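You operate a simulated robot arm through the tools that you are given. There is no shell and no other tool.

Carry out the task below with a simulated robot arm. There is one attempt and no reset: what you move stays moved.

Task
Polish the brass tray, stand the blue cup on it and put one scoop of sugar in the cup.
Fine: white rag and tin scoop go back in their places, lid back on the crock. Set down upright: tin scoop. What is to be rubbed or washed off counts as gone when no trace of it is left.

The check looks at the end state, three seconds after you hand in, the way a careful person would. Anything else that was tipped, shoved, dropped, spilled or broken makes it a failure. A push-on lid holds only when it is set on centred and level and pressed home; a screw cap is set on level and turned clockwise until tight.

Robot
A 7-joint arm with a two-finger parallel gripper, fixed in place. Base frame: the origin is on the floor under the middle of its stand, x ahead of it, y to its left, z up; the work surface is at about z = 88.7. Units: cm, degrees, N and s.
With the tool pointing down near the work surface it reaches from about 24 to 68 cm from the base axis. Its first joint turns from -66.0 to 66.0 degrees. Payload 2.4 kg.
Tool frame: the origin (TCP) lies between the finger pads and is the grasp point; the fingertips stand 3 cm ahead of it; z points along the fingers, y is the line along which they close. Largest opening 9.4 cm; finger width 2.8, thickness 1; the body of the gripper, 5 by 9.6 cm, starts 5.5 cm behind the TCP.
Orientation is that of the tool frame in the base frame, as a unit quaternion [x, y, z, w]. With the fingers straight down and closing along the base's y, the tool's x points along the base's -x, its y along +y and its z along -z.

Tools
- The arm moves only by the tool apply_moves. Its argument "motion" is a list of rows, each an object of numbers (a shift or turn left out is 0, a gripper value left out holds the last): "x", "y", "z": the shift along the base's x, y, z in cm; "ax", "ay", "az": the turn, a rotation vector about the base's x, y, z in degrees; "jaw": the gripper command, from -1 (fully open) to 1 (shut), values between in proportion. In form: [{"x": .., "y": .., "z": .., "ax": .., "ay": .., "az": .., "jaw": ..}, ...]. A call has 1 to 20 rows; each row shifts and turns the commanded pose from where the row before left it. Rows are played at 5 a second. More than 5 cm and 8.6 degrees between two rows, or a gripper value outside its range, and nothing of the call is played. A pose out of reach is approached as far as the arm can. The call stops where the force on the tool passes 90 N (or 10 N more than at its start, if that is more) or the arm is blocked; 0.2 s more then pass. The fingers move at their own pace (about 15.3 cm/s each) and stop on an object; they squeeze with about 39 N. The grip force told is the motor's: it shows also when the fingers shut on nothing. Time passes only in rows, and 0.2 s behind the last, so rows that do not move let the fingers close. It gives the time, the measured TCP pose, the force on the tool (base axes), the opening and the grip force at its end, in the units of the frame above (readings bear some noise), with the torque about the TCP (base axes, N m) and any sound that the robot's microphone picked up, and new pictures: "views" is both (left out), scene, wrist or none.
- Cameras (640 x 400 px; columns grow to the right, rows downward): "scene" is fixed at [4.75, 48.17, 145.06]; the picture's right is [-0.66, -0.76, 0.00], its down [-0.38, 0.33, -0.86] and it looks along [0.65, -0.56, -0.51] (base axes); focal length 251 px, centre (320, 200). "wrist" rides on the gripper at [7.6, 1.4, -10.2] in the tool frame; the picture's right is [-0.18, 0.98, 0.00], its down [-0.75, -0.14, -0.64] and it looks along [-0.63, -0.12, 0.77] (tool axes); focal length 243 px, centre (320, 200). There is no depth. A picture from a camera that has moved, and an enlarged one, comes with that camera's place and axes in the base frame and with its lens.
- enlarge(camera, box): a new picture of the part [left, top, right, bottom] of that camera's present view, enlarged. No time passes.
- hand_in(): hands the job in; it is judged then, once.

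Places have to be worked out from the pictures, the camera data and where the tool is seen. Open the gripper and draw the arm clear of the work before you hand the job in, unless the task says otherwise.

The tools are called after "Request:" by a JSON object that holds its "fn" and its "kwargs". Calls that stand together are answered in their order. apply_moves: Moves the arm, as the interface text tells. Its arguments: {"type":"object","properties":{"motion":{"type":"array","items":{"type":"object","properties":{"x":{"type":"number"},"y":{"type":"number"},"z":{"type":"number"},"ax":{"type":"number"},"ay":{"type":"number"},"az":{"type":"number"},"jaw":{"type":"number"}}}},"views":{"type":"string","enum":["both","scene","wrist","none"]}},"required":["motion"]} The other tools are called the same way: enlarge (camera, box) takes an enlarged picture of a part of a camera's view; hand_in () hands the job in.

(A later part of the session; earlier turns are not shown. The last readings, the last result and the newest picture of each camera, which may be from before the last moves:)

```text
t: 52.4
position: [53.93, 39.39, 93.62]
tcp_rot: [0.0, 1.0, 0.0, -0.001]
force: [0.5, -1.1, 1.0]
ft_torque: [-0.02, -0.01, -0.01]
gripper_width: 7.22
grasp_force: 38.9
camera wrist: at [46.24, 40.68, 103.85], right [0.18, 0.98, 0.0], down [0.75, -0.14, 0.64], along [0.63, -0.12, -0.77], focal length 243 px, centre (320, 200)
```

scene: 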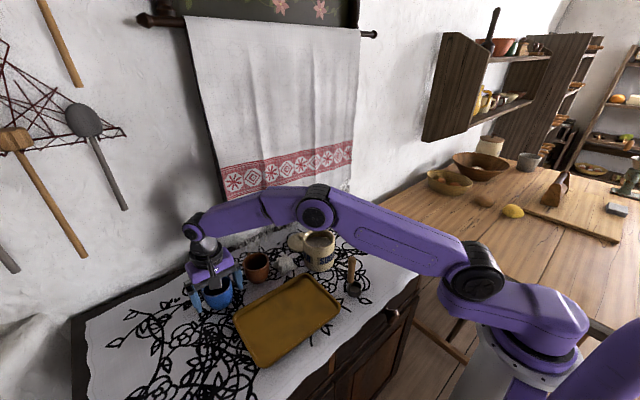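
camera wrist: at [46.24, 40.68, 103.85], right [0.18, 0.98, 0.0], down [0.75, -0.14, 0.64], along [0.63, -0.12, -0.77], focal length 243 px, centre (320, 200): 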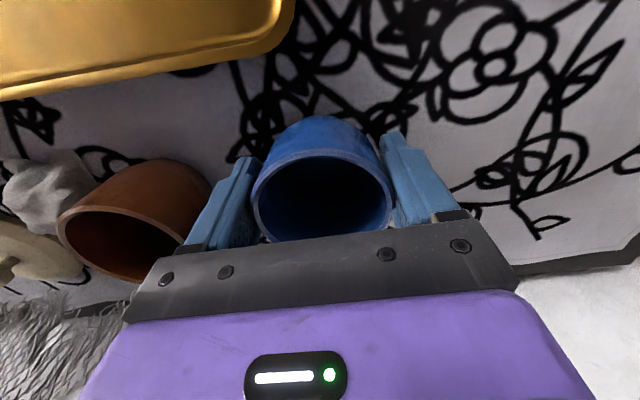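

The cup is held (7.2 cm, 39 N). I lift it 8 cm and carry it over the middle of the tray.

Request:
{"fn": "apply_moves", "kwargs": {"motion": [{"z": 0.5}, {"z": 1.5}, {"z": 3.0}, {"z": 3.0}, {"x": -2.0, "y": -1.0}, {"x": -3.0, "y": -2.0}, {"x": -3.0, "y": -2.2}, {"x": -3.0, "y": -2.4}, {"x": -2.4, "y": -2.2}, {}, {}], "views": "both"}}

Request:
{"fn": "enlarge", "kwargs": {"camera": "scene", "box": [210, 220, 350, 370]}}

```text
t: 54.8
position: [40.26, 29.55, 101.52]
tcp_rot: [0.001, 1.0, 0.0, 0.0]
force: [-0.8, -0.5, -1.1]
ft_torque: [-0.03, 0.01, 0.01]
gripper_width: 7.22
grasp_force: 38.8
camera wrist: at [32.65, 30.79, 111.79], right [0.18, 0.98, 0.0], down [0.75, -0.14, 0.64], along [0.63, -0.12, -0.77], focal length 243 px, centre (320, 200)
```

scene: 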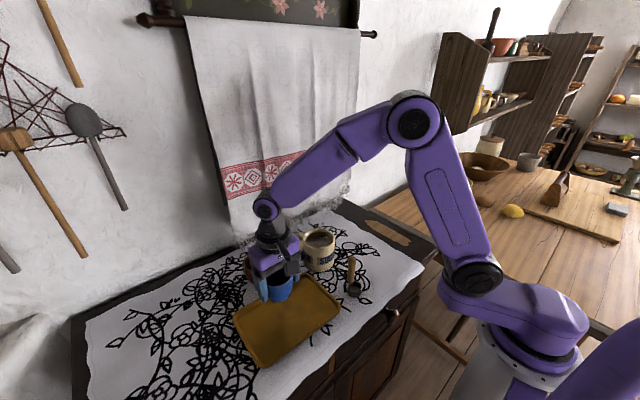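
wrist: 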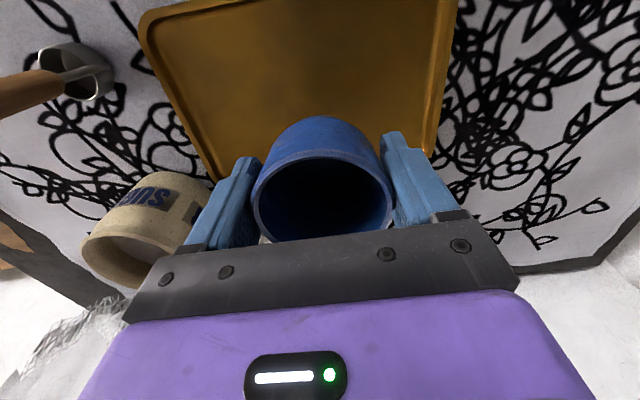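

```text
2.67 times, centred on (280, 295) of scene
camera zoom: at [4.75, 48.17, 145.06], right [-0.66, -0.76, 0.0], down [-0.38, 0.33, -0.86], along [0.65, -0.56, -0.51], focal length 670 px, centre (427, -53)
```

zoom: 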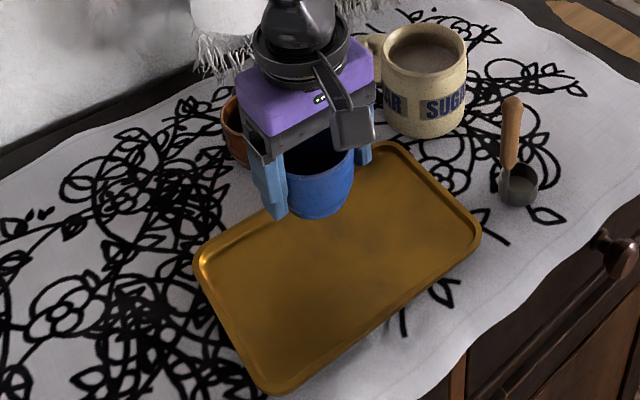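

Cup is over the tray centre (40.3, 29.5). I lower it, slowing near the expected touch height of about z = 94.

Request:
{"fn": "apply_moves", "kwargs": {"motion": [{"z": -2.5}, {"z": -2.0}, {"z": -1.5}, {"z": -0.8}, {"z": -0.3}, {"z": -0.2}, {}], "views": "none"}}

```text
t: 56.4
position: [40.43, 29.61, 94.21]
tcp_rot: [0.0, 1.0, 0.0, 0.0]
force: [-0.2, -0.6, -1.7]
ft_torque: [0.03, 0.02, 0.03]
gripper_width: 7.2
grasp_force: 38.7
```

Request:
{"fn": "apply_moves", "kwargs": {"motion": [{"z": -0.1}, {"z": -0.1}, {"z": -0.1}, {}], "views": "none"}}

```text
t: 57.4
position: [40.45, 29.5, 93.98]
tcp_rot: [0.0, 1.0, 0.0, 0.0]
force: [0.5, 0.8, -1.7]
ft_torque: [0.0, -0.02, 0.0]
gripper_width: 7.2
grasp_force: 39.2
```

Request:
{"fn": "apply_moves", "kwargs": {"motion": [{"z": -0.1}, {"z": -0.1}, {}], "views": "none"}}

```text
t: 58.2
position: [40.36, 29.51, 93.81]
tcp_rot: [0.0, 1.0, 0.0, 0.001]
force: [-6.9, -4.5, 24.5]
ft_torque: [-0.02, -0.21, -0.05]
gripper_width: 7.2
grasp_force: 39.4
```

The cup bottom has landed on the tray (24 N). I back off a hair and open the fingers.

Request:
{"fn": "apply_moves", "kwargs": {"motion": [{"z": 0.06}, {}, {"jaw": -0.5}, {"jaw": -0.7}, {"jaw": -1.0}, {}, {}], "views": "wrist"}}

Request:
{"fn": "apply_moves", "kwargs": {"motion": [{"z": 1.0}, {"z": 2.0}, {"z": 3.0}, {"z": 4.0}, {"z": 4.0}, {"z": 2.0}, {}], "views": "both"}}

Request:
{"fn": "enlarge", "kwargs": {"camera": "scene", "box": [190, 210, 390, 370]}}

```text
t: 59.8
position: [40.54, 29.52, 93.8]
tcp_rot: [-0.001, 1.0, 0.0, 0.0]
force: [-0.1, 0.0, -0.3]
ft_torque: [-0.01, 0.02, -0.01]
gripper_width: 9.4
grasp_force: 0.0
camera wrist: at [32.86, 30.82, 104.09], right [0.18, 0.98, 0.0], down [0.75, -0.14, 0.64], along [0.63, -0.12, -0.77], focal length 243 px, centre (320, 200)
```

wrist: 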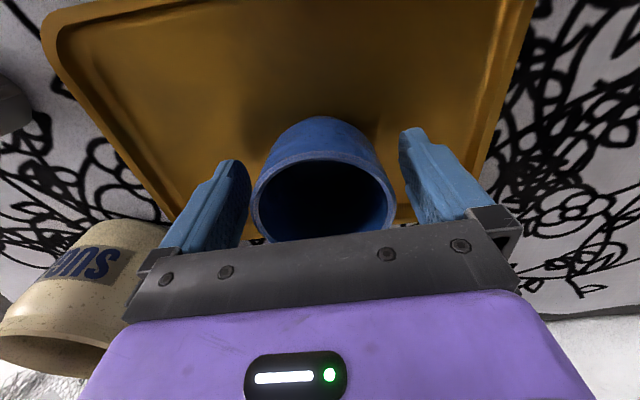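

```text
t: 61.4
position: [40.46, 29.61, 109.88]
tcp_rot: [0.0, 1.0, 0.001, 0.0]
force: [0.2, 0.4, 0.1]
ft_torque: [-0.01, 0.01, 0.0]
gripper_width: 9.41
grasp_force: 0.0
camera wrist: at [32.8, 30.91, 120.07], right [0.18, 0.98, 0.0], down [0.75, -0.14, 0.64], along [0.63, -0.12, -0.77], focal length 243 px, centre (320, 200)
```

scene: 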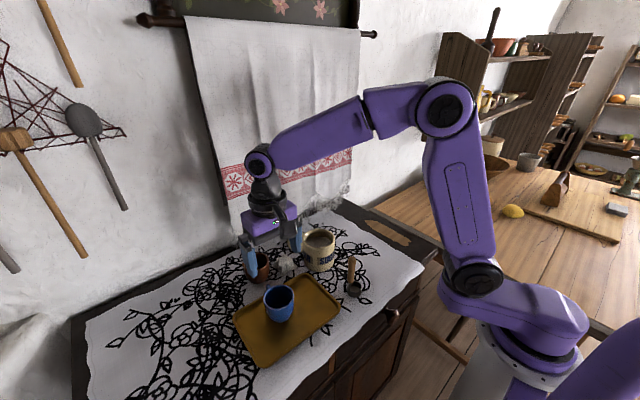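
wrist: 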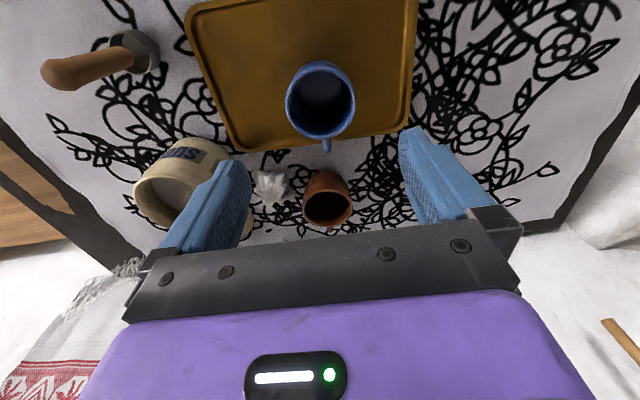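

```text
2.50 times, centred on (290, 290) of scene
camera zoom: at [4.75, 48.17, 145.06], right [-0.66, -0.76, 0.0], down [-0.38, 0.33, -0.86], along [0.65, -0.56, -0.51], focal length 628 px, centre (395, -25)
```

zoom: 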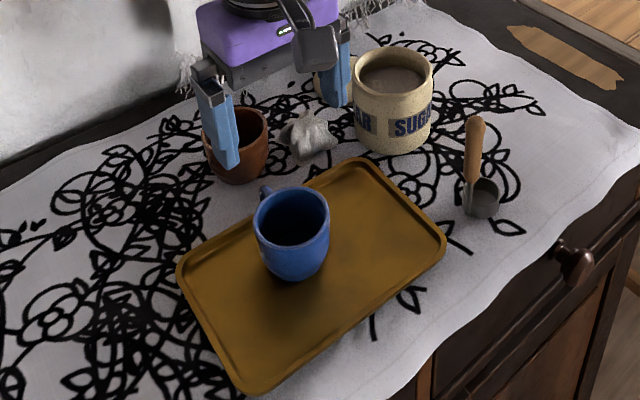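

The blue cup now stands upright mid-tray. Next I move over toward the tin scoop (handle near (34, 12.6), top ≈ z 101.6) to view it closely from above before gripping.

Request:
{"fn": "apply_moves", "kwargs": {"motion": [{"x": -1.0, "y": -3.0, "z": 1.0}, {"x": -1.0, "y": -3.5, "z": 1.0}, {"x": -1.0, "y": -3.5, "z": 1.0}, {"x": -1.0, "y": -3.5, "z": 1.0}, {"x": -1.0, "y": -2.5}, {"x": -1.0, "y": -1.0}, {}], "views": "both"}}

Request:
{"fn": "enlarge", "kwargs": {"camera": "wrist", "box": [250, 20, 400, 150]}}

Request:
{"fn": "enlarge", "kwargs": {"camera": "scene", "box": [325, 240, 385, 310]}}

```text
t: 63.0
position: [34.37, 12.46, 113.67]
tcp_rot: [0.0, 1.0, 0.0, 0.001]
force: [-0.2, -0.4, 0.2]
ft_torque: [-0.01, 0.01, 0.01]
gripper_width: 9.42
grasp_force: 0.1
camera wrist: at [26.82, 13.81, 124.03], right [0.18, 0.98, 0.0], down [0.75, -0.14, 0.64], along [0.63, -0.12, -0.77], focal length 243 px, centre (320, 200)
```

scene: 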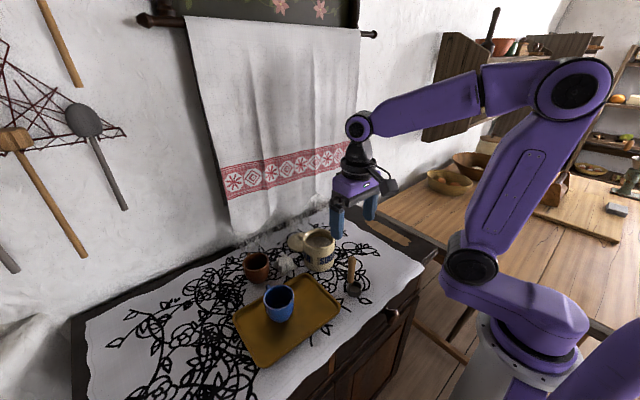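
wrist: 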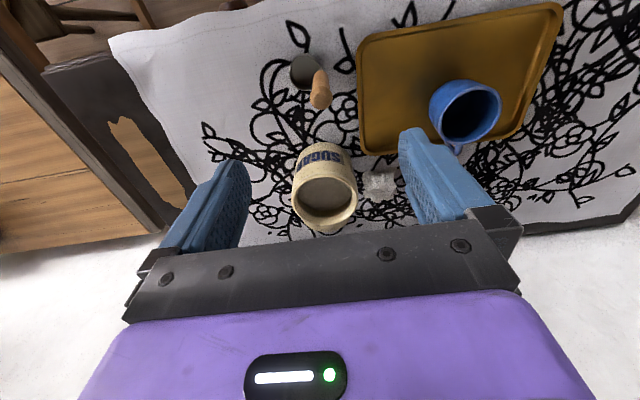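

```text
3.08 times, centred on (325, 85) of wrist
camera zoom: at [26.82, 13.81, 124.03], right [0.18, 0.98, 0.0], down [0.75, -0.14, 0.64], along [0.63, -0.12, -0.77], focal length 746 px, centre (305, 554)
```

zoom: 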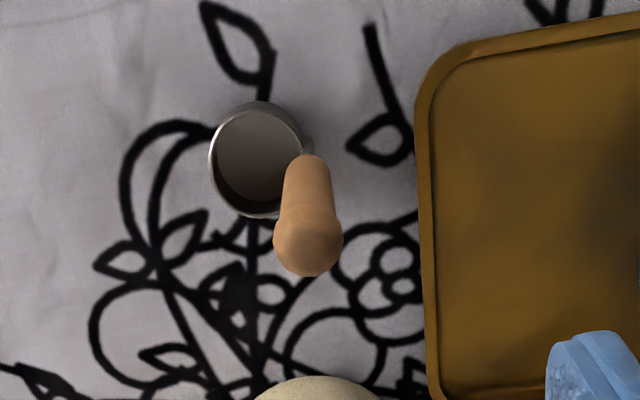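

```text
5.71 times, centred on (355, 275) of scene
camera zoom: at [4.75, 48.17, 145.06], right [-0.66, -0.76, 0.0], down [-0.38, 0.33, -0.86], along [0.65, -0.56, -0.51], focal length 1435 px, centre (120, -229)
```

zoom: 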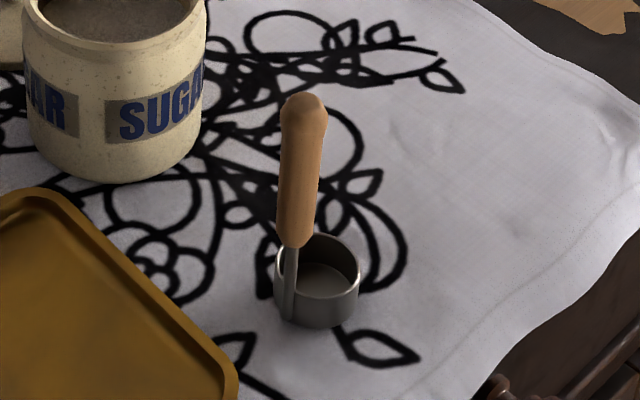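

Scoop geometry: handle at about (33.4, 12.8), top ≈ 102, bowl (4 cm wide, ~2.5 cm deep) on its −y side. Before taking it I rehearse the pouring wrist motion empty-handed, up high: yaw −90°, then tip the hand to point along +x.

Request:
{"fn": "apply_moves", "kwargs": {"motion": [{"z": 1.0, "y": 1.4, "az": -7.5}, {"z": 1.0, "y": 1.4, "az": -7.5}, {"z": 1.0, "y": 1.4, "az": -7.5}, {"z": 1.0, "y": 1.4, "az": -7.5}, {"y": 1.4, "az": -7.5}, {"y": 1.4, "az": -7.5}, {"y": 1.4, "az": -7.5}, {"y": 1.4, "az": -7.5}, {"y": 1.4, "az": -7.5}, {"y": 1.4, "az": -7.5}, {"y": 1.4, "az": -7.5}, {"y": 1.4, "az": -7.5}, {}], "views": "scene"}}

Request:
{"fn": "apply_moves", "kwargs": {"motion": [{"ay": -8}, {"ay": -8}, {"ay": -8}, {"ay": -8}, {"ay": -8}, {"ay": -8}, {"ay": -8}, {"ay": -8}, {"ay": -8}, {"ay": -8}, {"ay": -8}, {}], "views": "both"}}

```text
t: 65.8
position: [34.6, 29.3, 117.79]
tcp_rot: [0.708, 0.706, 0.001, 0.001]
force: [-0.4, -0.3, -0.8]
ft_torque: [0.02, -0.02, -0.01]
gripper_width: 9.41
grasp_force: 0.0
```

scene: 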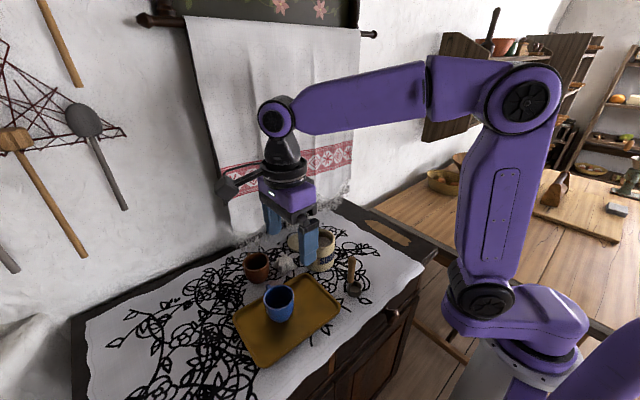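

```text
t: 68.4
position: [34.93, 16.81, 138.23]
tcp_rot: [0.509, 0.514, 0.489, 0.488]
force: [-0.6, 0.2, -0.2]
ft_torque: [-0.01, 0.01, -0.01]
gripper_width: 9.41
grasp_force: 0.0
out of reach, approached as far as the arm can: row 6, 7, 8, 9, 10, 11
camera wrist: at [24.62, 24.16, 140.13], right [0.05, -0.18, 0.98], down [-0.64, -0.76, -0.11], along [0.76, -0.63, -0.15], focal length 243 px, centre (320, 200)
```

scene: 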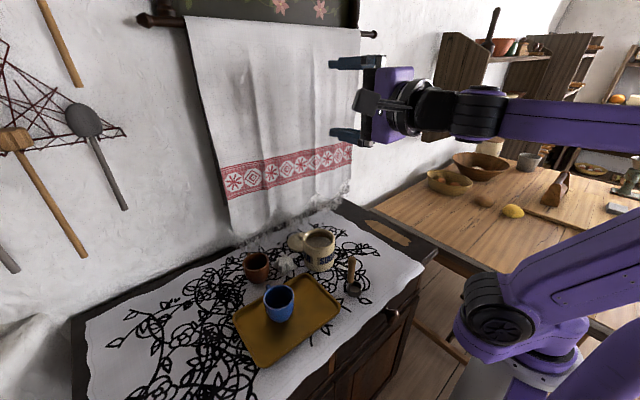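
wrist: 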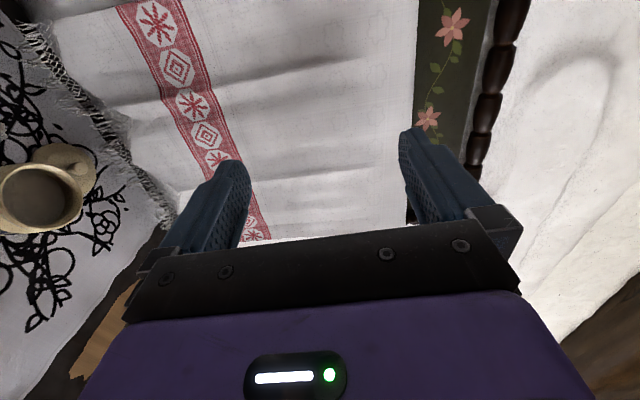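

Pointing +x this close in is out of reach, so that pour direction is out. I undo the tilt to get back to a straight-down pose and will rehearse pointing the hand along +y instead.

Request:
{"fn": "apply_moves", "kwargs": {"motion": [{"ay": 8}, {"ay": 8}, {"ay": 8}, {"ay": 8}, {"ay": 8}, {"ay": 8}, {"ay": 8}, {"ay": 8}, {"ay": 8}, {"ay": 8}, {"ay": 8}, {}], "views": "scene"}}

```text
t: 71.0
position: [34.82, 16.72, 138.19]
tcp_rot: [0.705, 0.706, 0.05, 0.049]
force: [0.5, 0.4, 0.3]
ft_torque: [0.0, 0.02, -0.01]
gripper_width: 9.41
grasp_force: 0.1
out of reach, approached as far as the arm can: row 11
```

scene: 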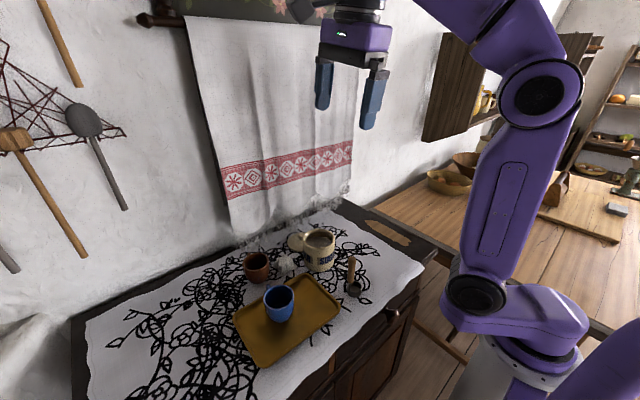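

The commanded pose was rebased about 8° short of straight down, at a high position. I come down to mid-height and take out the remaining 8° tilt.

Request:
{"fn": "apply_moves", "kwargs": {"motion": [{"x": 1.0, "y": 0.5, "z": -3.5}, {"x": 1.0, "y": 0.5, "z": -3.5}, {"x": 1.0, "y": 0.5, "z": -3.5}, {"x": 1.0, "y": 0.5, "z": -3.5, "ay": 4}, {"x": 1.0, "y": 0.5, "z": -3.5, "ay": 4}, {"x": 0.7, "y": 1.5, "z": -2.5}, {}], "views": "none"}}

```text
t: 72.6
position: [40.6, 20.85, 118.15]
tcp_rot: [0.707, 0.707, 0.0, 0.0]
force: [-0.5, -0.5, 0.1]
ft_torque: [0.0, 0.0, -0.02]
gripper_width: 9.41
grasp_force: 0.1
```

Back to straight down at (40.6, 20.9, 118) with yaw −90°. Now I rehearse tipping about x so the hand points along +y.

Request:
{"fn": "apply_moves", "kwargs": {"motion": [{"ax": 8}, {"ax": 8}, {"ax": 8}, {"ax": 8}, {"ax": 8}, {"ax": 8}, {}], "views": "scene"}}

```text
t: 74.2
position: [40.52, 20.72, 118.18]
tcp_rot: [0.646, 0.645, 0.289, -0.289]
force: [-0.5, -0.1, 0.3]
ft_torque: [0.0, -0.01, -0.02]
gripper_width: 9.39
grasp_force: 0.0
```

scene: 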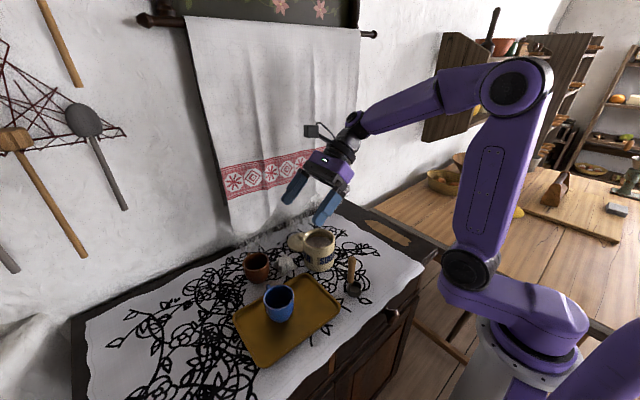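

That works at 48°; I continue the rehearsal toward 90° and beyond.

Request:
{"fn": "apply_moves", "kwargs": {"motion": [{"ax": 8}, {"ax": 8}, {"ax": 8}, {"ax": 8}, {"ax": 8}, {}], "views": "scene"}}

```text
t: 75.6
position: [40.53, 20.73, 118.31]
tcp_rot: [0.508, 0.508, 0.492, -0.492]
force: [0.9, 0.0, -0.7]
ft_torque: [-0.01, -0.01, 0.0]
gripper_width: 9.4
grasp_force: 0.0
```

scene: 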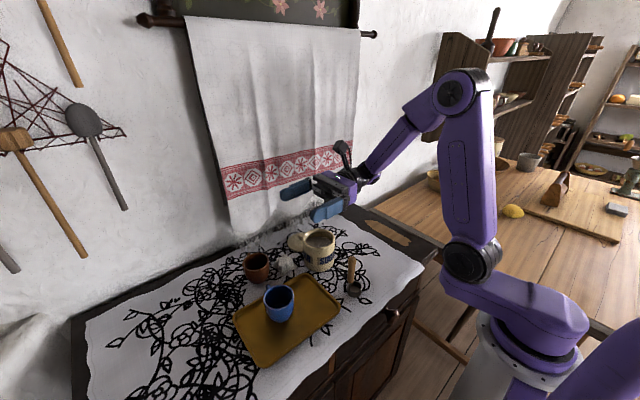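

Hand pointing +y is reachable with the camera on top. I test swinging the pointing direction by −15° (to keep clear of the crock later) and lowering to z ≈ 110.

Request:
{"fn": "apply_moves", "kwargs": {"motion": [{"az": -7.5, "x": -1.2, "z": -2.0}, {"az": -7.5, "x": -1.2, "z": -2.0}, {"z": -2.0}, {"z": -2.0}, {"ax": 7.7, "ay": -2.1}, {}], "views": "both"}}

```text
t: 77.0
position: [38.15, 20.78, 110.3]
tcp_rot: [0.53, 0.407, 0.59, -0.452]
force: [0.3, -0.3, 0.2]
ft_torque: [0.02, -0.01, 0.01]
gripper_width: 9.4
grasp_force: 0.0
camera wrist: at [36.66, 9.67, 116.86], right [0.95, -0.24, -0.18], down [-0.28, -0.5, -0.82], along [0.1, 0.83, -0.55], focal length 243 px, centre (320, 200)
```

scene: 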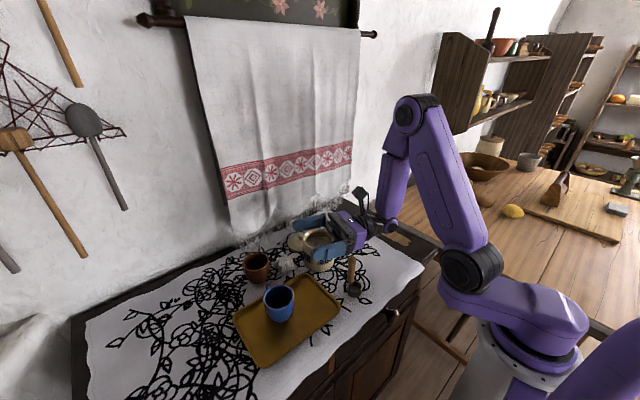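
wrist: 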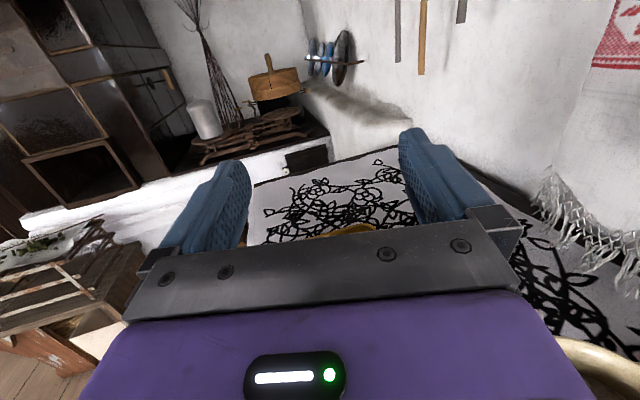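

The rehearsed pour pose (hand pointing mostly +y, ~97° tilt, camera on top) is reachable. I undo the tilt back to straight-down and move toward the crock to measure it and the sugar level from above.

Request:
{"fn": "apply_moves", "kwargs": {"motion": [{"z": 3.0, "az": 7.5}, {"z": 3.0, "az": 7.5}, {"z": 2.0, "ax": -8}, {"ax": -8, "x": 0.8}, {"ax": -8, "x": 0.8}, {"ax": -8, "x": 0.8}, {"ax": -8, "x": 0.8}, {"ax": -8, "x": 0.8}, {"ax": -8, "x": 0.8, "y": -0.8}, {"ax": -8, "x": 0.8, "y": -0.8}, {"ax": -8, "x": 0.8, "y": -0.8}, {"ax": -8, "x": 0.8, "y": -0.8}, {"ax": -8, "x": 0.6, "y": -0.8}, {"ax": -8, "x": 0.6, "y": -0.8}, {}], "views": "both"}}

Request:
{"fn": "enlarge", "kwargs": {"camera": "wrist", "box": [220, 20, 420, 160]}}

```text
t: 80.2
position: [46.73, 15.95, 118.41]
tcp_rot: [0.707, 0.707, 0.0, 0.001]
force: [-0.5, 0.0, -0.1]
ft_torque: [-0.04, 0.0, 0.01]
gripper_width: 9.4
grasp_force: 0.1
camera wrist: at [47.97, 23.41, 128.58], right [0.98, -0.18, 0.0], down [-0.14, -0.75, 0.64], along [-0.12, -0.63, -0.77], focal length 243 px, centre (320, 200)
```

scene: 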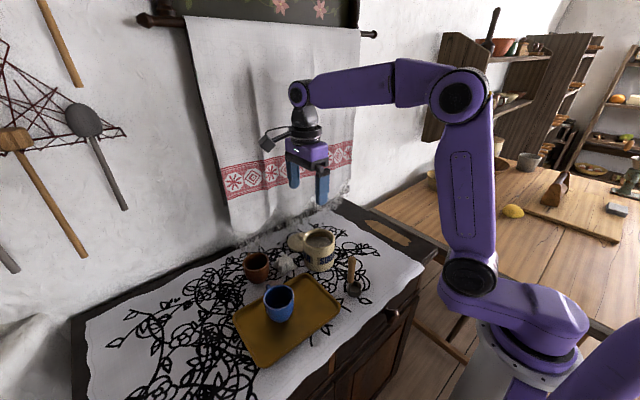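
wrist: 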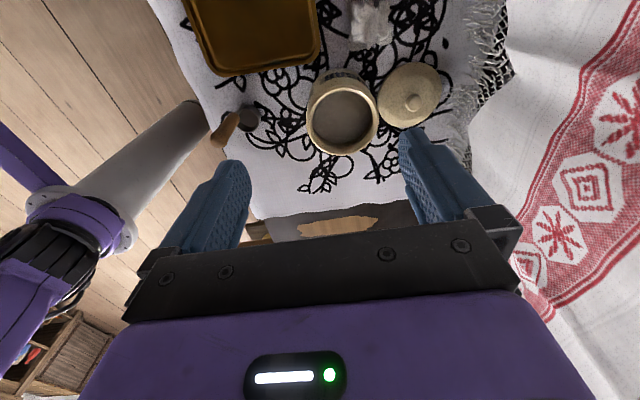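

```text
2.86 times, centred on (320, 90) of wrist
camera zoom: at [47.97, 23.41, 128.58], right [0.98, -0.18, 0.0], down [-0.14, -0.75, 0.64], along [-0.12, -0.63, -0.77], focal length 693 px, centre (320, 514)
```

zoom: 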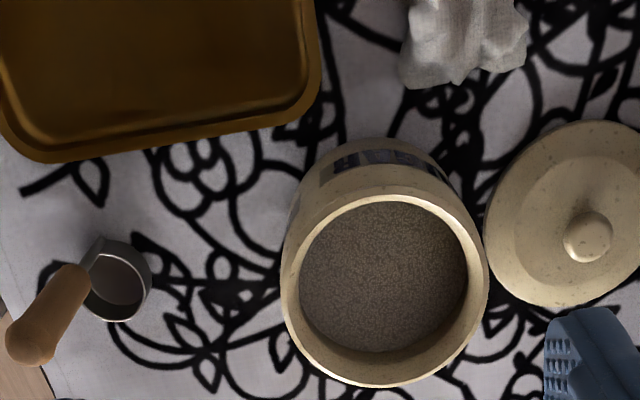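

From here the crock's centre comes out at about (48.5, 10.2), inner radius ≈ 4 cm, sugar surface ≈ 2–2.5 cm below the rim; the lid's knob is near (59.3, 9.0). I zoom on the scoop to pin down the handle and bowl positions.

Request:
{"fn": "enlarge", "kwargs": {"camera": "wrist", "box": [200, 80, 290, 160]}}

Request:
{"fn": "enlarge", "kwargs": {"camera": "wrist", "box": [290, 50, 450, 160]}}

```text
5.00 times, centred on (245, 120) of wrist
camera zoom: at [47.97, 23.41, 128.58], right [0.98, -0.18, 0.0], down [-0.14, -0.75, 0.64], along [-0.12, -0.63, -0.77], focal length 1213 px, centre (695, 600)
```

zoom: 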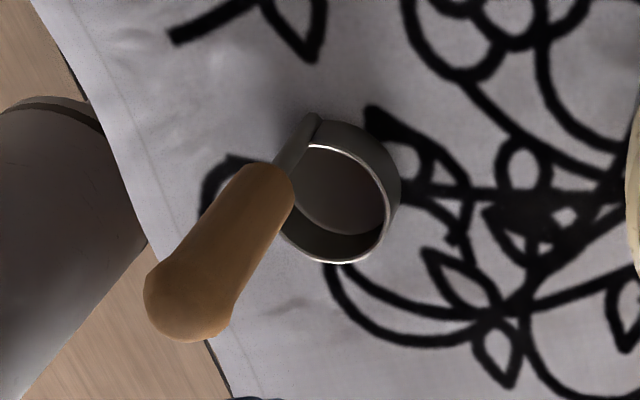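

```text
3.64 times, centred on (370, 105) of wrist
camera zoom: at [47.97, 23.41, 128.58], right [0.98, -0.18, 0.0], down [-0.14, -0.75, 0.64], along [-0.12, -0.63, -0.77], focal length 882 px, centre (138, 546)
```

zoom: 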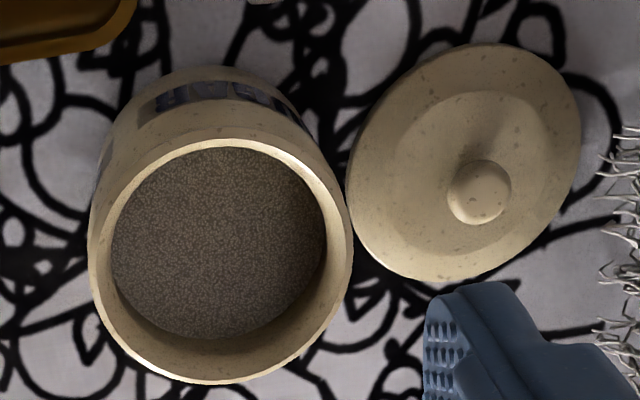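

The scoop's handle stands at about (33.55, 12.7) with the bowl straight toward −y. I move over it with the fingers closing along x and the hand leaned 40° (so that the later pour keeps the hand above the table).

Request:
{"fn": "apply_moves", "kwargs": {"motion": [{"x": -2.2, "y": -0.54, "z": -1.4, "ax": -8, "jaw": -0.1}, {"x": -2.2, "y": -0.54, "z": -1.4, "ax": -8}, {"x": -2.2, "y": -0.54, "z": -1.4, "ax": -8}, {"x": -2.2, "y": -0.54, "z": -1.4, "ax": -8}, {"x": -2.2, "y": -0.54, "z": -1.4, "ax": -8}, {"x": -2.2, "y": -0.54, "z": -1.4}, {}], "views": "both"}}

Request:
{"fn": "enlarge", "kwargs": {"camera": "scene", "box": [310, 190, 410, 310]}}

```text
t: 81.8
position: [33.28, 12.64, 109.89]
tcp_rot: [0.664, 0.665, -0.242, 0.242]
force: [0.5, 0.7, 0.2]
ft_torque: [-0.03, 0.06, -0.01]
gripper_width: 5.18
grasp_force: 0.1
camera wrist: at [34.8, 24.99, 112.81], right [0.98, -0.14, 0.12], down [-0.14, -0.16, 0.98], along [-0.12, -0.98, -0.18], focal length 243 px, centre (320, 200)
```

scene: 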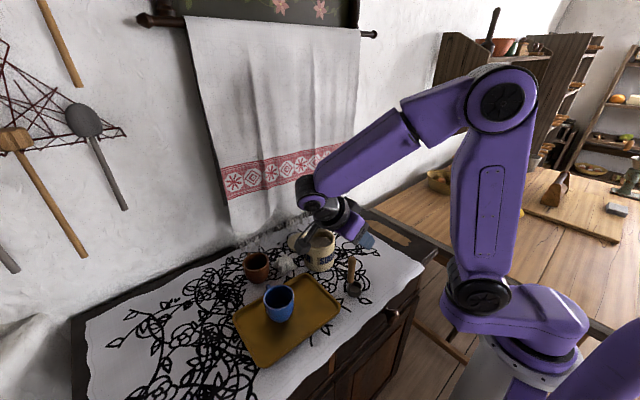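
wrist: 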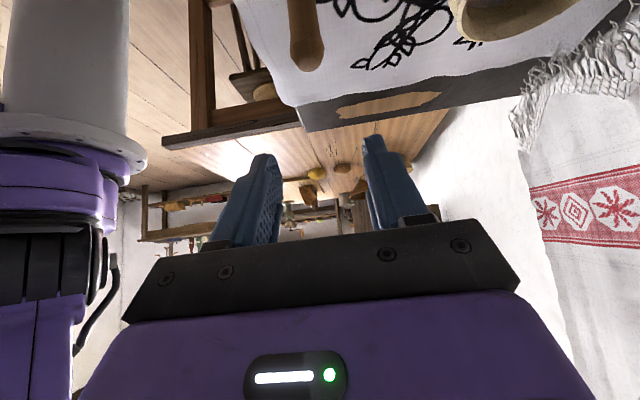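

```text
3.33 times, centred on (360, 250) of scene
camera zoom: at [4.75, 48.17, 145.06], right [-0.66, -0.76, 0.0], down [-0.38, 0.33, -0.86], along [0.65, -0.56, -0.51], focal length 837 px, centre (187, 33)
```

zoom: 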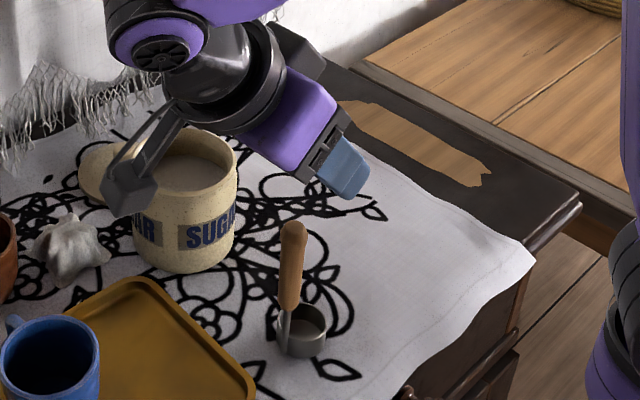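

The handle's top projects exactly where I expect it, confirming (33.55, 12.7). I align and descend vertically so the handle passes between the open fingers.

Request:
{"fn": "apply_moves", "kwargs": {"motion": [{"x": 0.25, "y": 0.06, "z": -2.0}, {"z": -2.5}, {"z": -2.5}, {"z": -1.8}, {"z": -1.0}, {"z": -0.5}, {}], "views": "both"}}

Request:
{"fn": "enlarge", "kwargs": {"camera": "scene", "box": [310, 210, 410, 310]}}

```text
t: 83.4
position: [33.54, 12.73, 99.55]
tcp_rot: [0.664, 0.665, -0.241, 0.241]
force: [-0.2, 1.3, -0.4]
ft_torque: [0.0, -0.01, 0.01]
gripper_width: 5.18
grasp_force: 0.1
camera wrist: at [34.98, 24.99, 102.57], right [0.98, -0.14, 0.12], down [-0.14, -0.16, 0.98], along [-0.12, -0.98, -0.18], focal length 243 px, centre (320, 200)
```

scene: 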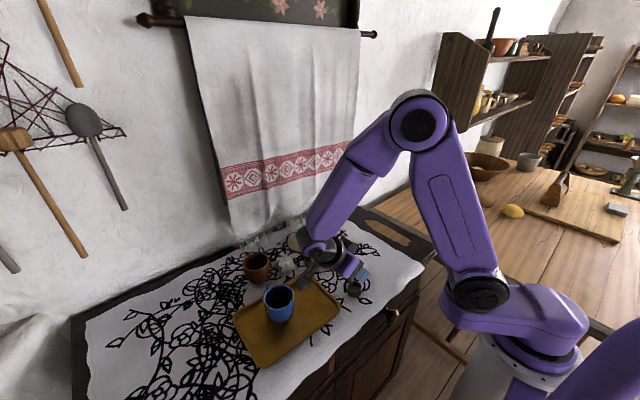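
wrist: 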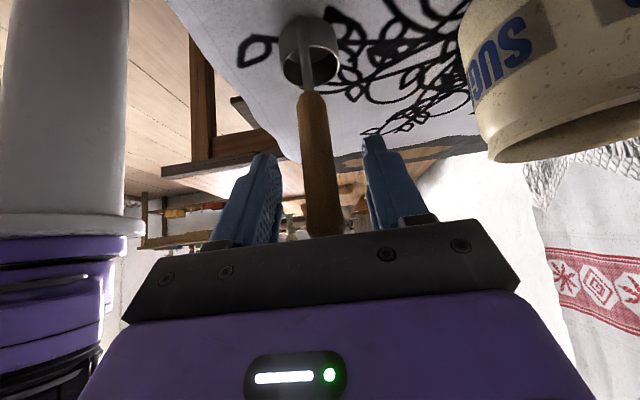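

```text
4.00 times, centred on (360, 260) of scene
camera zoom: at [4.75, 48.17, 145.06], right [-0.66, -0.76, 0.0], down [-0.38, 0.33, -0.86], along [0.65, -0.56, -0.51], focal length 1005 px, centre (160, -40)
```

zoom: 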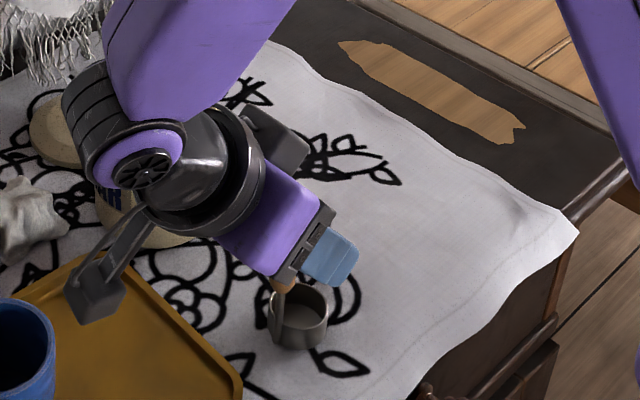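

The handle is centred between the fingers. I close the gripper on it.

Request:
{"fn": "apply_moves", "kwargs": {"motion": [{"jaw": 0.2}, {"jaw": 0.5}, {"jaw": 0.7}, {"jaw": 1.0}, {}, {}], "views": "wrist"}}

```text
t: 84.8
position: [33.54, 12.6, 99.64]
tcp_rot: [0.665, 0.664, -0.242, 0.242]
force: [-1.1, 0.0, -0.2]
ft_torque: [-0.01, -0.02, -0.01]
gripper_width: 2.07
grasp_force: 38.9
camera wrist: at [34.99, 24.99, 102.58], right [0.98, -0.14, 0.12], down [-0.14, -0.16, 0.98], along [-0.12, -0.98, -0.18], focal length 243 px, centre (320, 200)
```

wrist: 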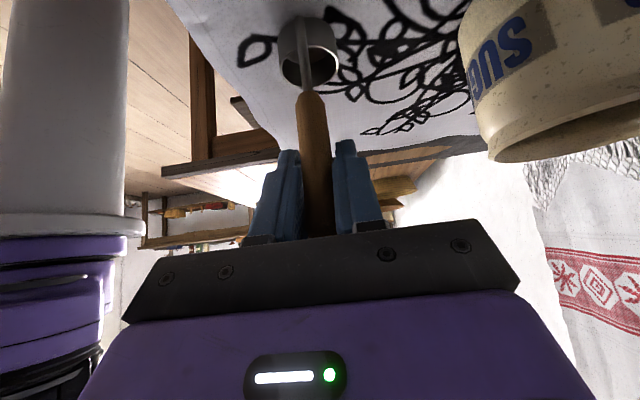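

The scoop's handle is held (2.1 cm, 39 N). I lift it clear straight up and carry it over to the crock, staying well above the rim.

Request:
{"fn": "apply_moves", "kwargs": {"motion": [{"z": 1.0}, {"z": 2.5}, {"z": 3.0}, {"z": 3.0}, {"z": 3.0}, {"x": 2.0}, {"x": 3.0}, {"x": 3.0}, {"x": 3.0, "y": -0.2}, {"x": 3.0, "y": -0.3}, {"x": 0.86}, {}, {}], "views": "both"}}

Request:
{"fn": "enlarge", "kwargs": {"camera": "scene", "box": [280, 180, 380, 290]}}

Request:
{"fn": "enlarge", "kwargs": {"camera": "wrist", "box": [240, 0, 440, 160]}}

```text
t: 87.6
position: [48.26, 12.28, 112.0]
tcp_rot: [0.664, 0.665, -0.242, 0.242]
force: [-0.5, -0.1, -1.0]
ft_torque: [0.0, 0.01, -0.04]
gripper_width: 2.07
grasp_force: 38.3
camera wrist: at [49.71, 24.64, 114.98], right [0.98, -0.14, 0.12], down [-0.14, -0.16, 0.98], along [-0.12, -0.98, -0.18], focal length 243 px, centre (320, 200)
```

scene: 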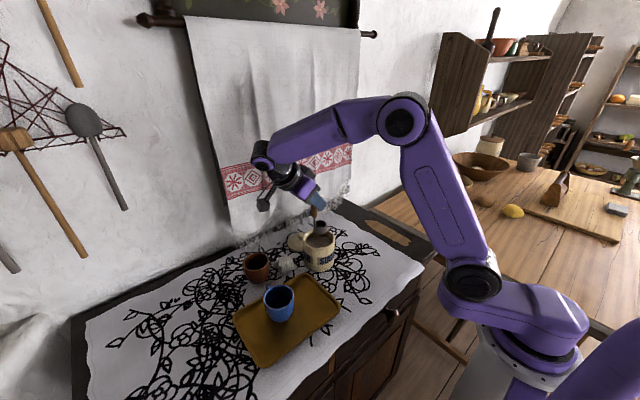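
wrist: 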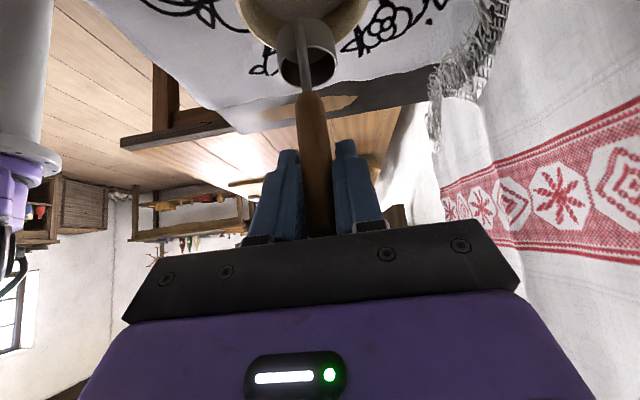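

```text
3.64 times, centred on (330, 235) of scene
camera zoom: at [4.75, 48.17, 145.06], right [-0.66, -0.76, 0.0], down [-0.38, 0.33, -0.86], along [0.65, -0.56, -0.51], focal length 913 px, centre (284, 73)
```

zoom: 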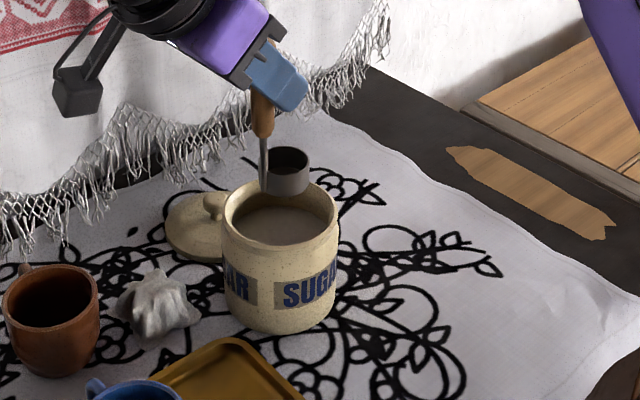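

```text
2.50 times, centred on (340, 80) of wrist
camera zoom: at [49.71, 24.64, 114.98], right [0.98, -0.14, 0.12], down [-0.14, -0.16, 0.98], along [-0.12, -0.98, -0.18], focal length 606 px, centre (270, 500)
```

zoom: 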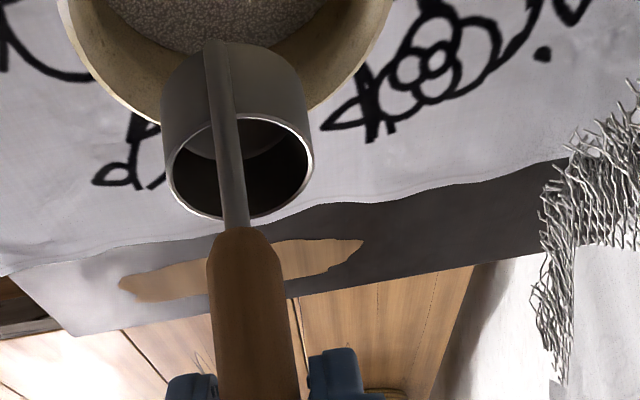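

The scoop hangs level over the crock. I tip it 35° about the bowl (mouth toward −y) while still above the rim, and check its position before plunging.

Request:
{"fn": "apply_moves", "kwargs": {"motion": [{"x": 0.22, "y": -1.09, "z": 0.06, "ax": 7}, {"y": -1.15, "z": -0.11, "ax": 7}, {"y": -1.14, "z": -0.28, "ax": 7}, {"y": -1.21, "z": -0.53, "ax": 7}, {"y": -1.06, "z": -0.59, "ax": 7}, {}], "views": "both"}}

Request:
{"fn": "enlarge", "kwargs": {"camera": "scene", "box": [280, 180, 380, 290]}}

Request:
{"fn": "enlarge", "kwargs": {"camera": "wrist", "box": [220, 60, 420, 220]}}

```text
t: 89.0
position: [48.58, 6.51, 110.67]
tcp_rot: [0.706, 0.707, -0.03, 0.03]
force: [0.2, 0.0, -0.9]
ft_torque: [-0.03, 0.02, 0.01]
gripper_width: 2.03
grasp_force: 39.4
camera wrist: at [50.12, 14.86, 120.24], right [0.98, -0.18, 0.02], down [-0.14, -0.7, 0.7], along [-0.12, -0.69, -0.71], focal length 243 px, centre (320, 200)
```

scene: 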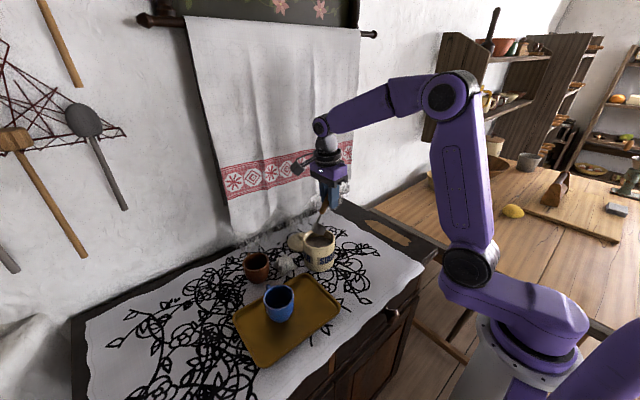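
wrist: 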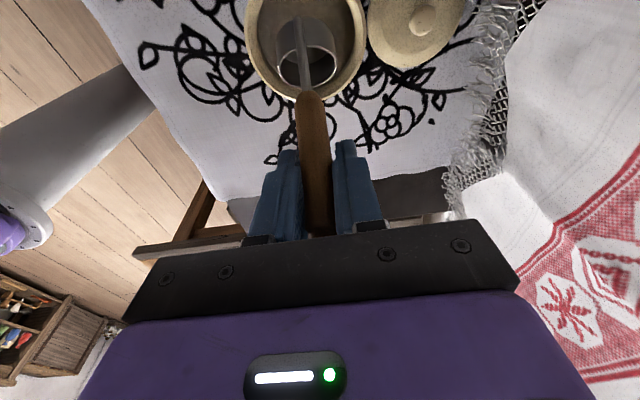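

```text
3.64 times, centred on (330, 235) of scene
camera zoom: at [4.75, 48.17, 145.06], right [-0.66, -0.76, 0.0], down [-0.38, 0.33, -0.86], along [0.65, -0.56, -0.51], focal length 913 px, centre (284, 73)
```

zoom: 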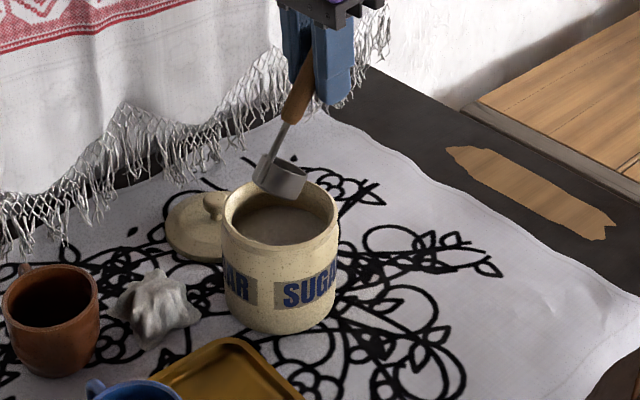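

```text
2.50 times, centred on (320, 140) of wrist
camera zoom: at [50.12, 14.86, 120.24], right [0.98, -0.18, 0.02], down [-0.14, -0.7, 0.7], along [-0.12, -0.69, -0.71], focal length 606 px, centre (320, 350)
```

zoom: 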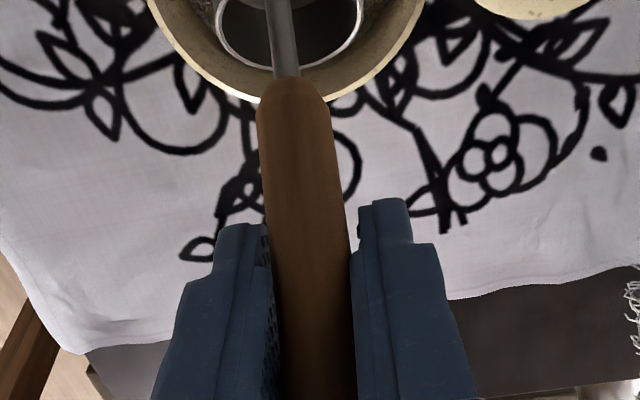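

The bowl is centred on the crock opening in x and sits right where planned. I plunge it down into the sugar, slowing as it meets the surface.

Request:
{"fn": "apply_moves", "kwargs": {"motion": [{"z": -2.0}, {"z": -2.0}, {"z": -1.0}, {"z": -0.8}, {"z": -0.8}, {"z": -0.6}, {"z": -0.5}, {}], "views": "both"}}

Request:
{"fn": "enlarge", "kwargs": {"camera": "scene", "box": [290, 200, 370, 290]}}

Request:
{"fn": "enlarge", "kwargs": {"camera": "wrist", "box": [200, 0, 420, 160]}}

```text
t: 90.8
position: [48.61, 6.5, 102.89]
tcp_rot: [0.707, 0.706, -0.03, 0.03]
force: [-0.5, -0.3, 0.1]
ft_torque: [-0.06, 0.01, 0.0]
gripper_width: 2.03
grasp_force: 38.6
camera wrist: at [50.05, 14.95, 112.48], right [0.98, -0.18, 0.02], down [-0.14, -0.69, 0.71], along [-0.12, -0.7, -0.71], focal length 243 px, centre (320, 200)
```

scene: 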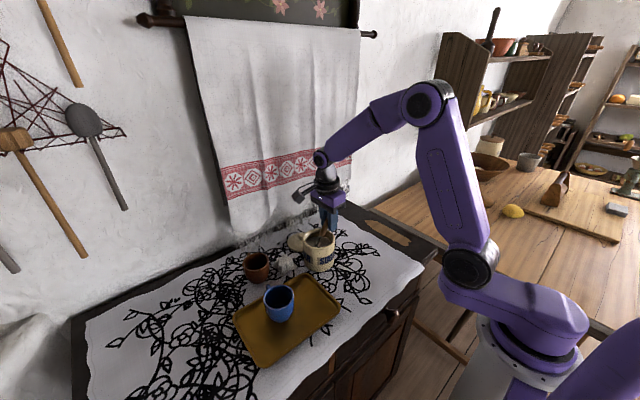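
wrist: 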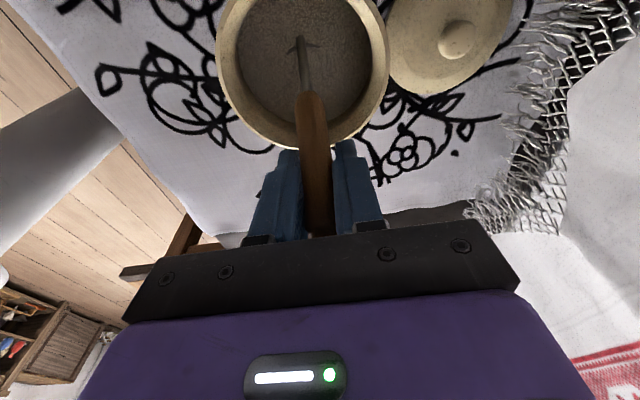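

```text
4.44 times, centred on (330, 245) of scene
camera zoom: at [4.75, 48.17, 145.06], right [-0.66, -0.76, 0.0], down [-0.38, 0.33, -0.86], along [0.65, -0.56, -0.51], focal length 1116 px, centre (276, 0)
```

zoom: 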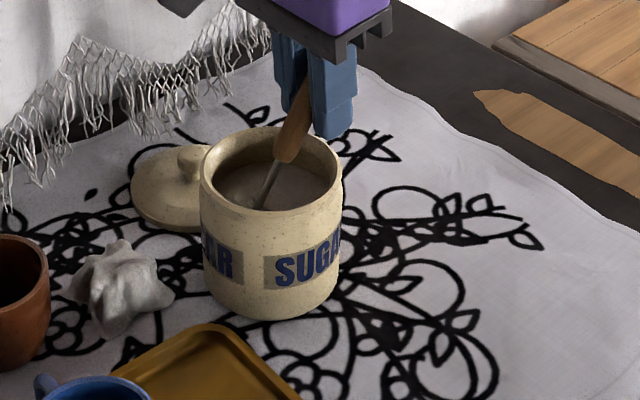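

```text
2.50 times, centred on (310, 80) of wrist
camera zoom: at [50.05, 14.95, 112.48], right [0.98, -0.18, 0.02], down [-0.14, -0.69, 0.71], along [-0.12, -0.7, -0.71], focal length 606 px, centre (345, 500)
```

zoom: 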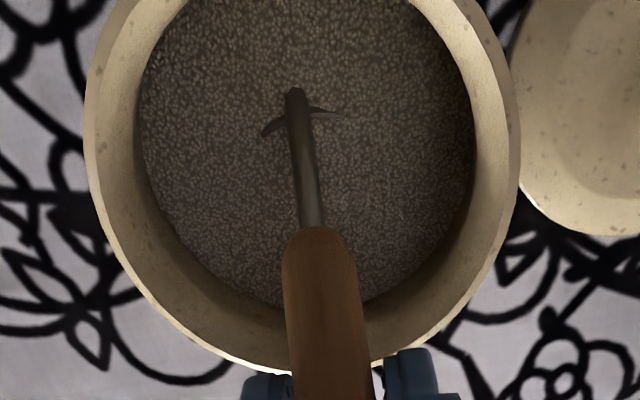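

The bowl is nearly buried with only its rear rim showing, and there is no resistance. I now level the scoop inside the sugar, rotating it back about the bowl.

Request:
{"fn": "apply_moves", "kwargs": {"motion": [{"y": 1.08, "z": 0.25, "ax": -7}, {"y": 1.11, "z": 0.135, "ax": -7}, {"y": 1.04, "z": -0.02, "ax": -7}, {"y": 1.05, "z": -0.19, "ax": -7}, {"y": 1.14, "z": -0.16, "ax": -7}, {"z": -0.2}, {}], "views": "both"}}

Request:
{"fn": "enlarge", "kwargs": {"camera": "scene", "box": [290, 200, 370, 290]}}

Request:
{"fn": "enlarge", "kwargs": {"camera": "wrist", "box": [200, 0, 420, 160]}}

```text
t: 92.4
position: [48.64, 12.11, 102.79]
tcp_rot: [0.664, 0.664, -0.242, 0.243]
force: [0.2, 0.3, -0.7]
ft_torque: [-0.02, -0.02, 0.01]
gripper_width: 2.07
grasp_force: 39.2
camera wrist: at [50.12, 24.38, 105.76], right [0.98, -0.14, 0.12], down [-0.14, -0.16, 0.98], along [-0.12, -0.98, -0.18], focal length 243 px, centre (320, 200)
```

scene: 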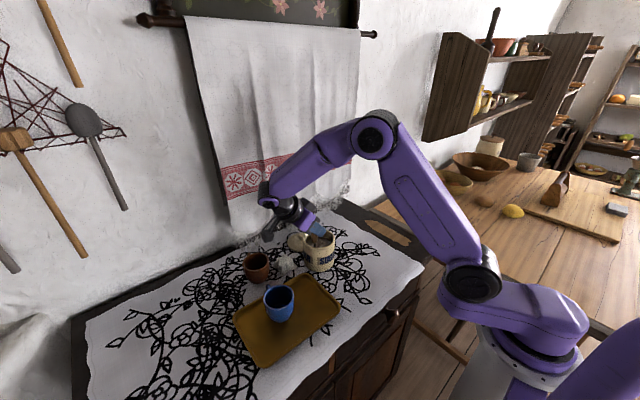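
wrist: 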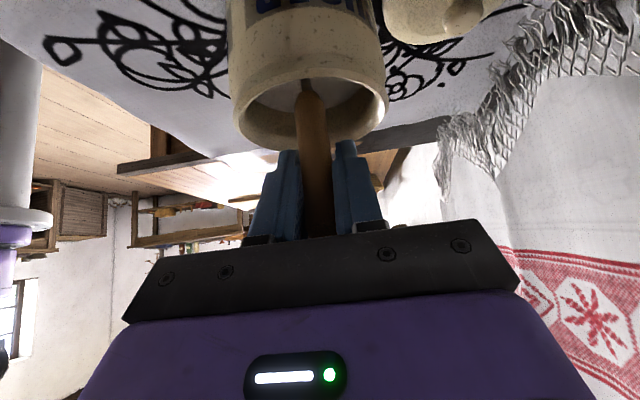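

```text
4.44 times, centred on (330, 245) of scene
camera zoom: at [4.75, 48.17, 145.06], right [-0.66, -0.76, 0.0], down [-0.38, 0.33, -0.86], along [0.65, -0.56, -0.51], focal length 1116 px, centre (276, 0)
```

zoom: 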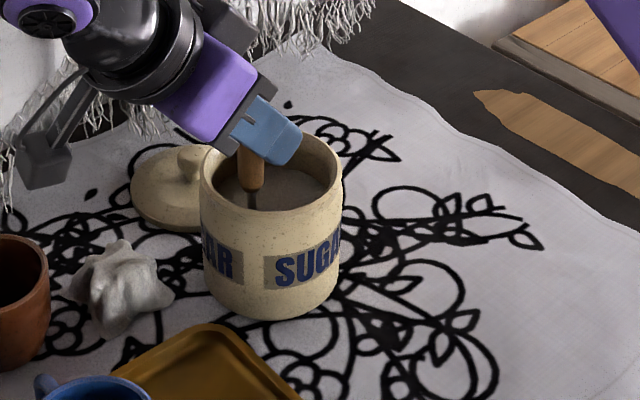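

```text
2.50 times, centred on (310, 80) of wrist
camera zoom: at [50.12, 24.38, 105.76], right [0.98, -0.14, 0.12], down [-0.14, -0.16, 0.98], along [-0.12, -0.98, -0.18], focal length 606 px, centre (345, 500)
```

zoom: 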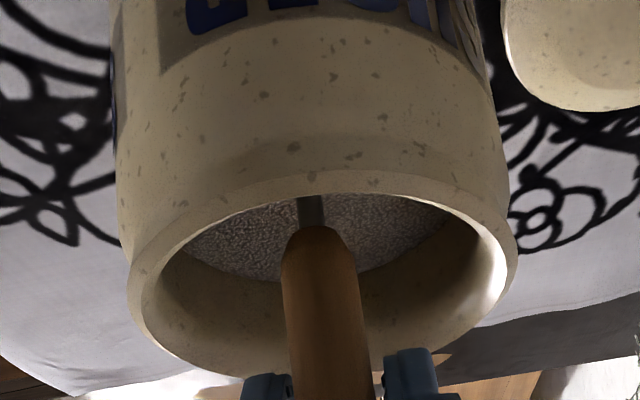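

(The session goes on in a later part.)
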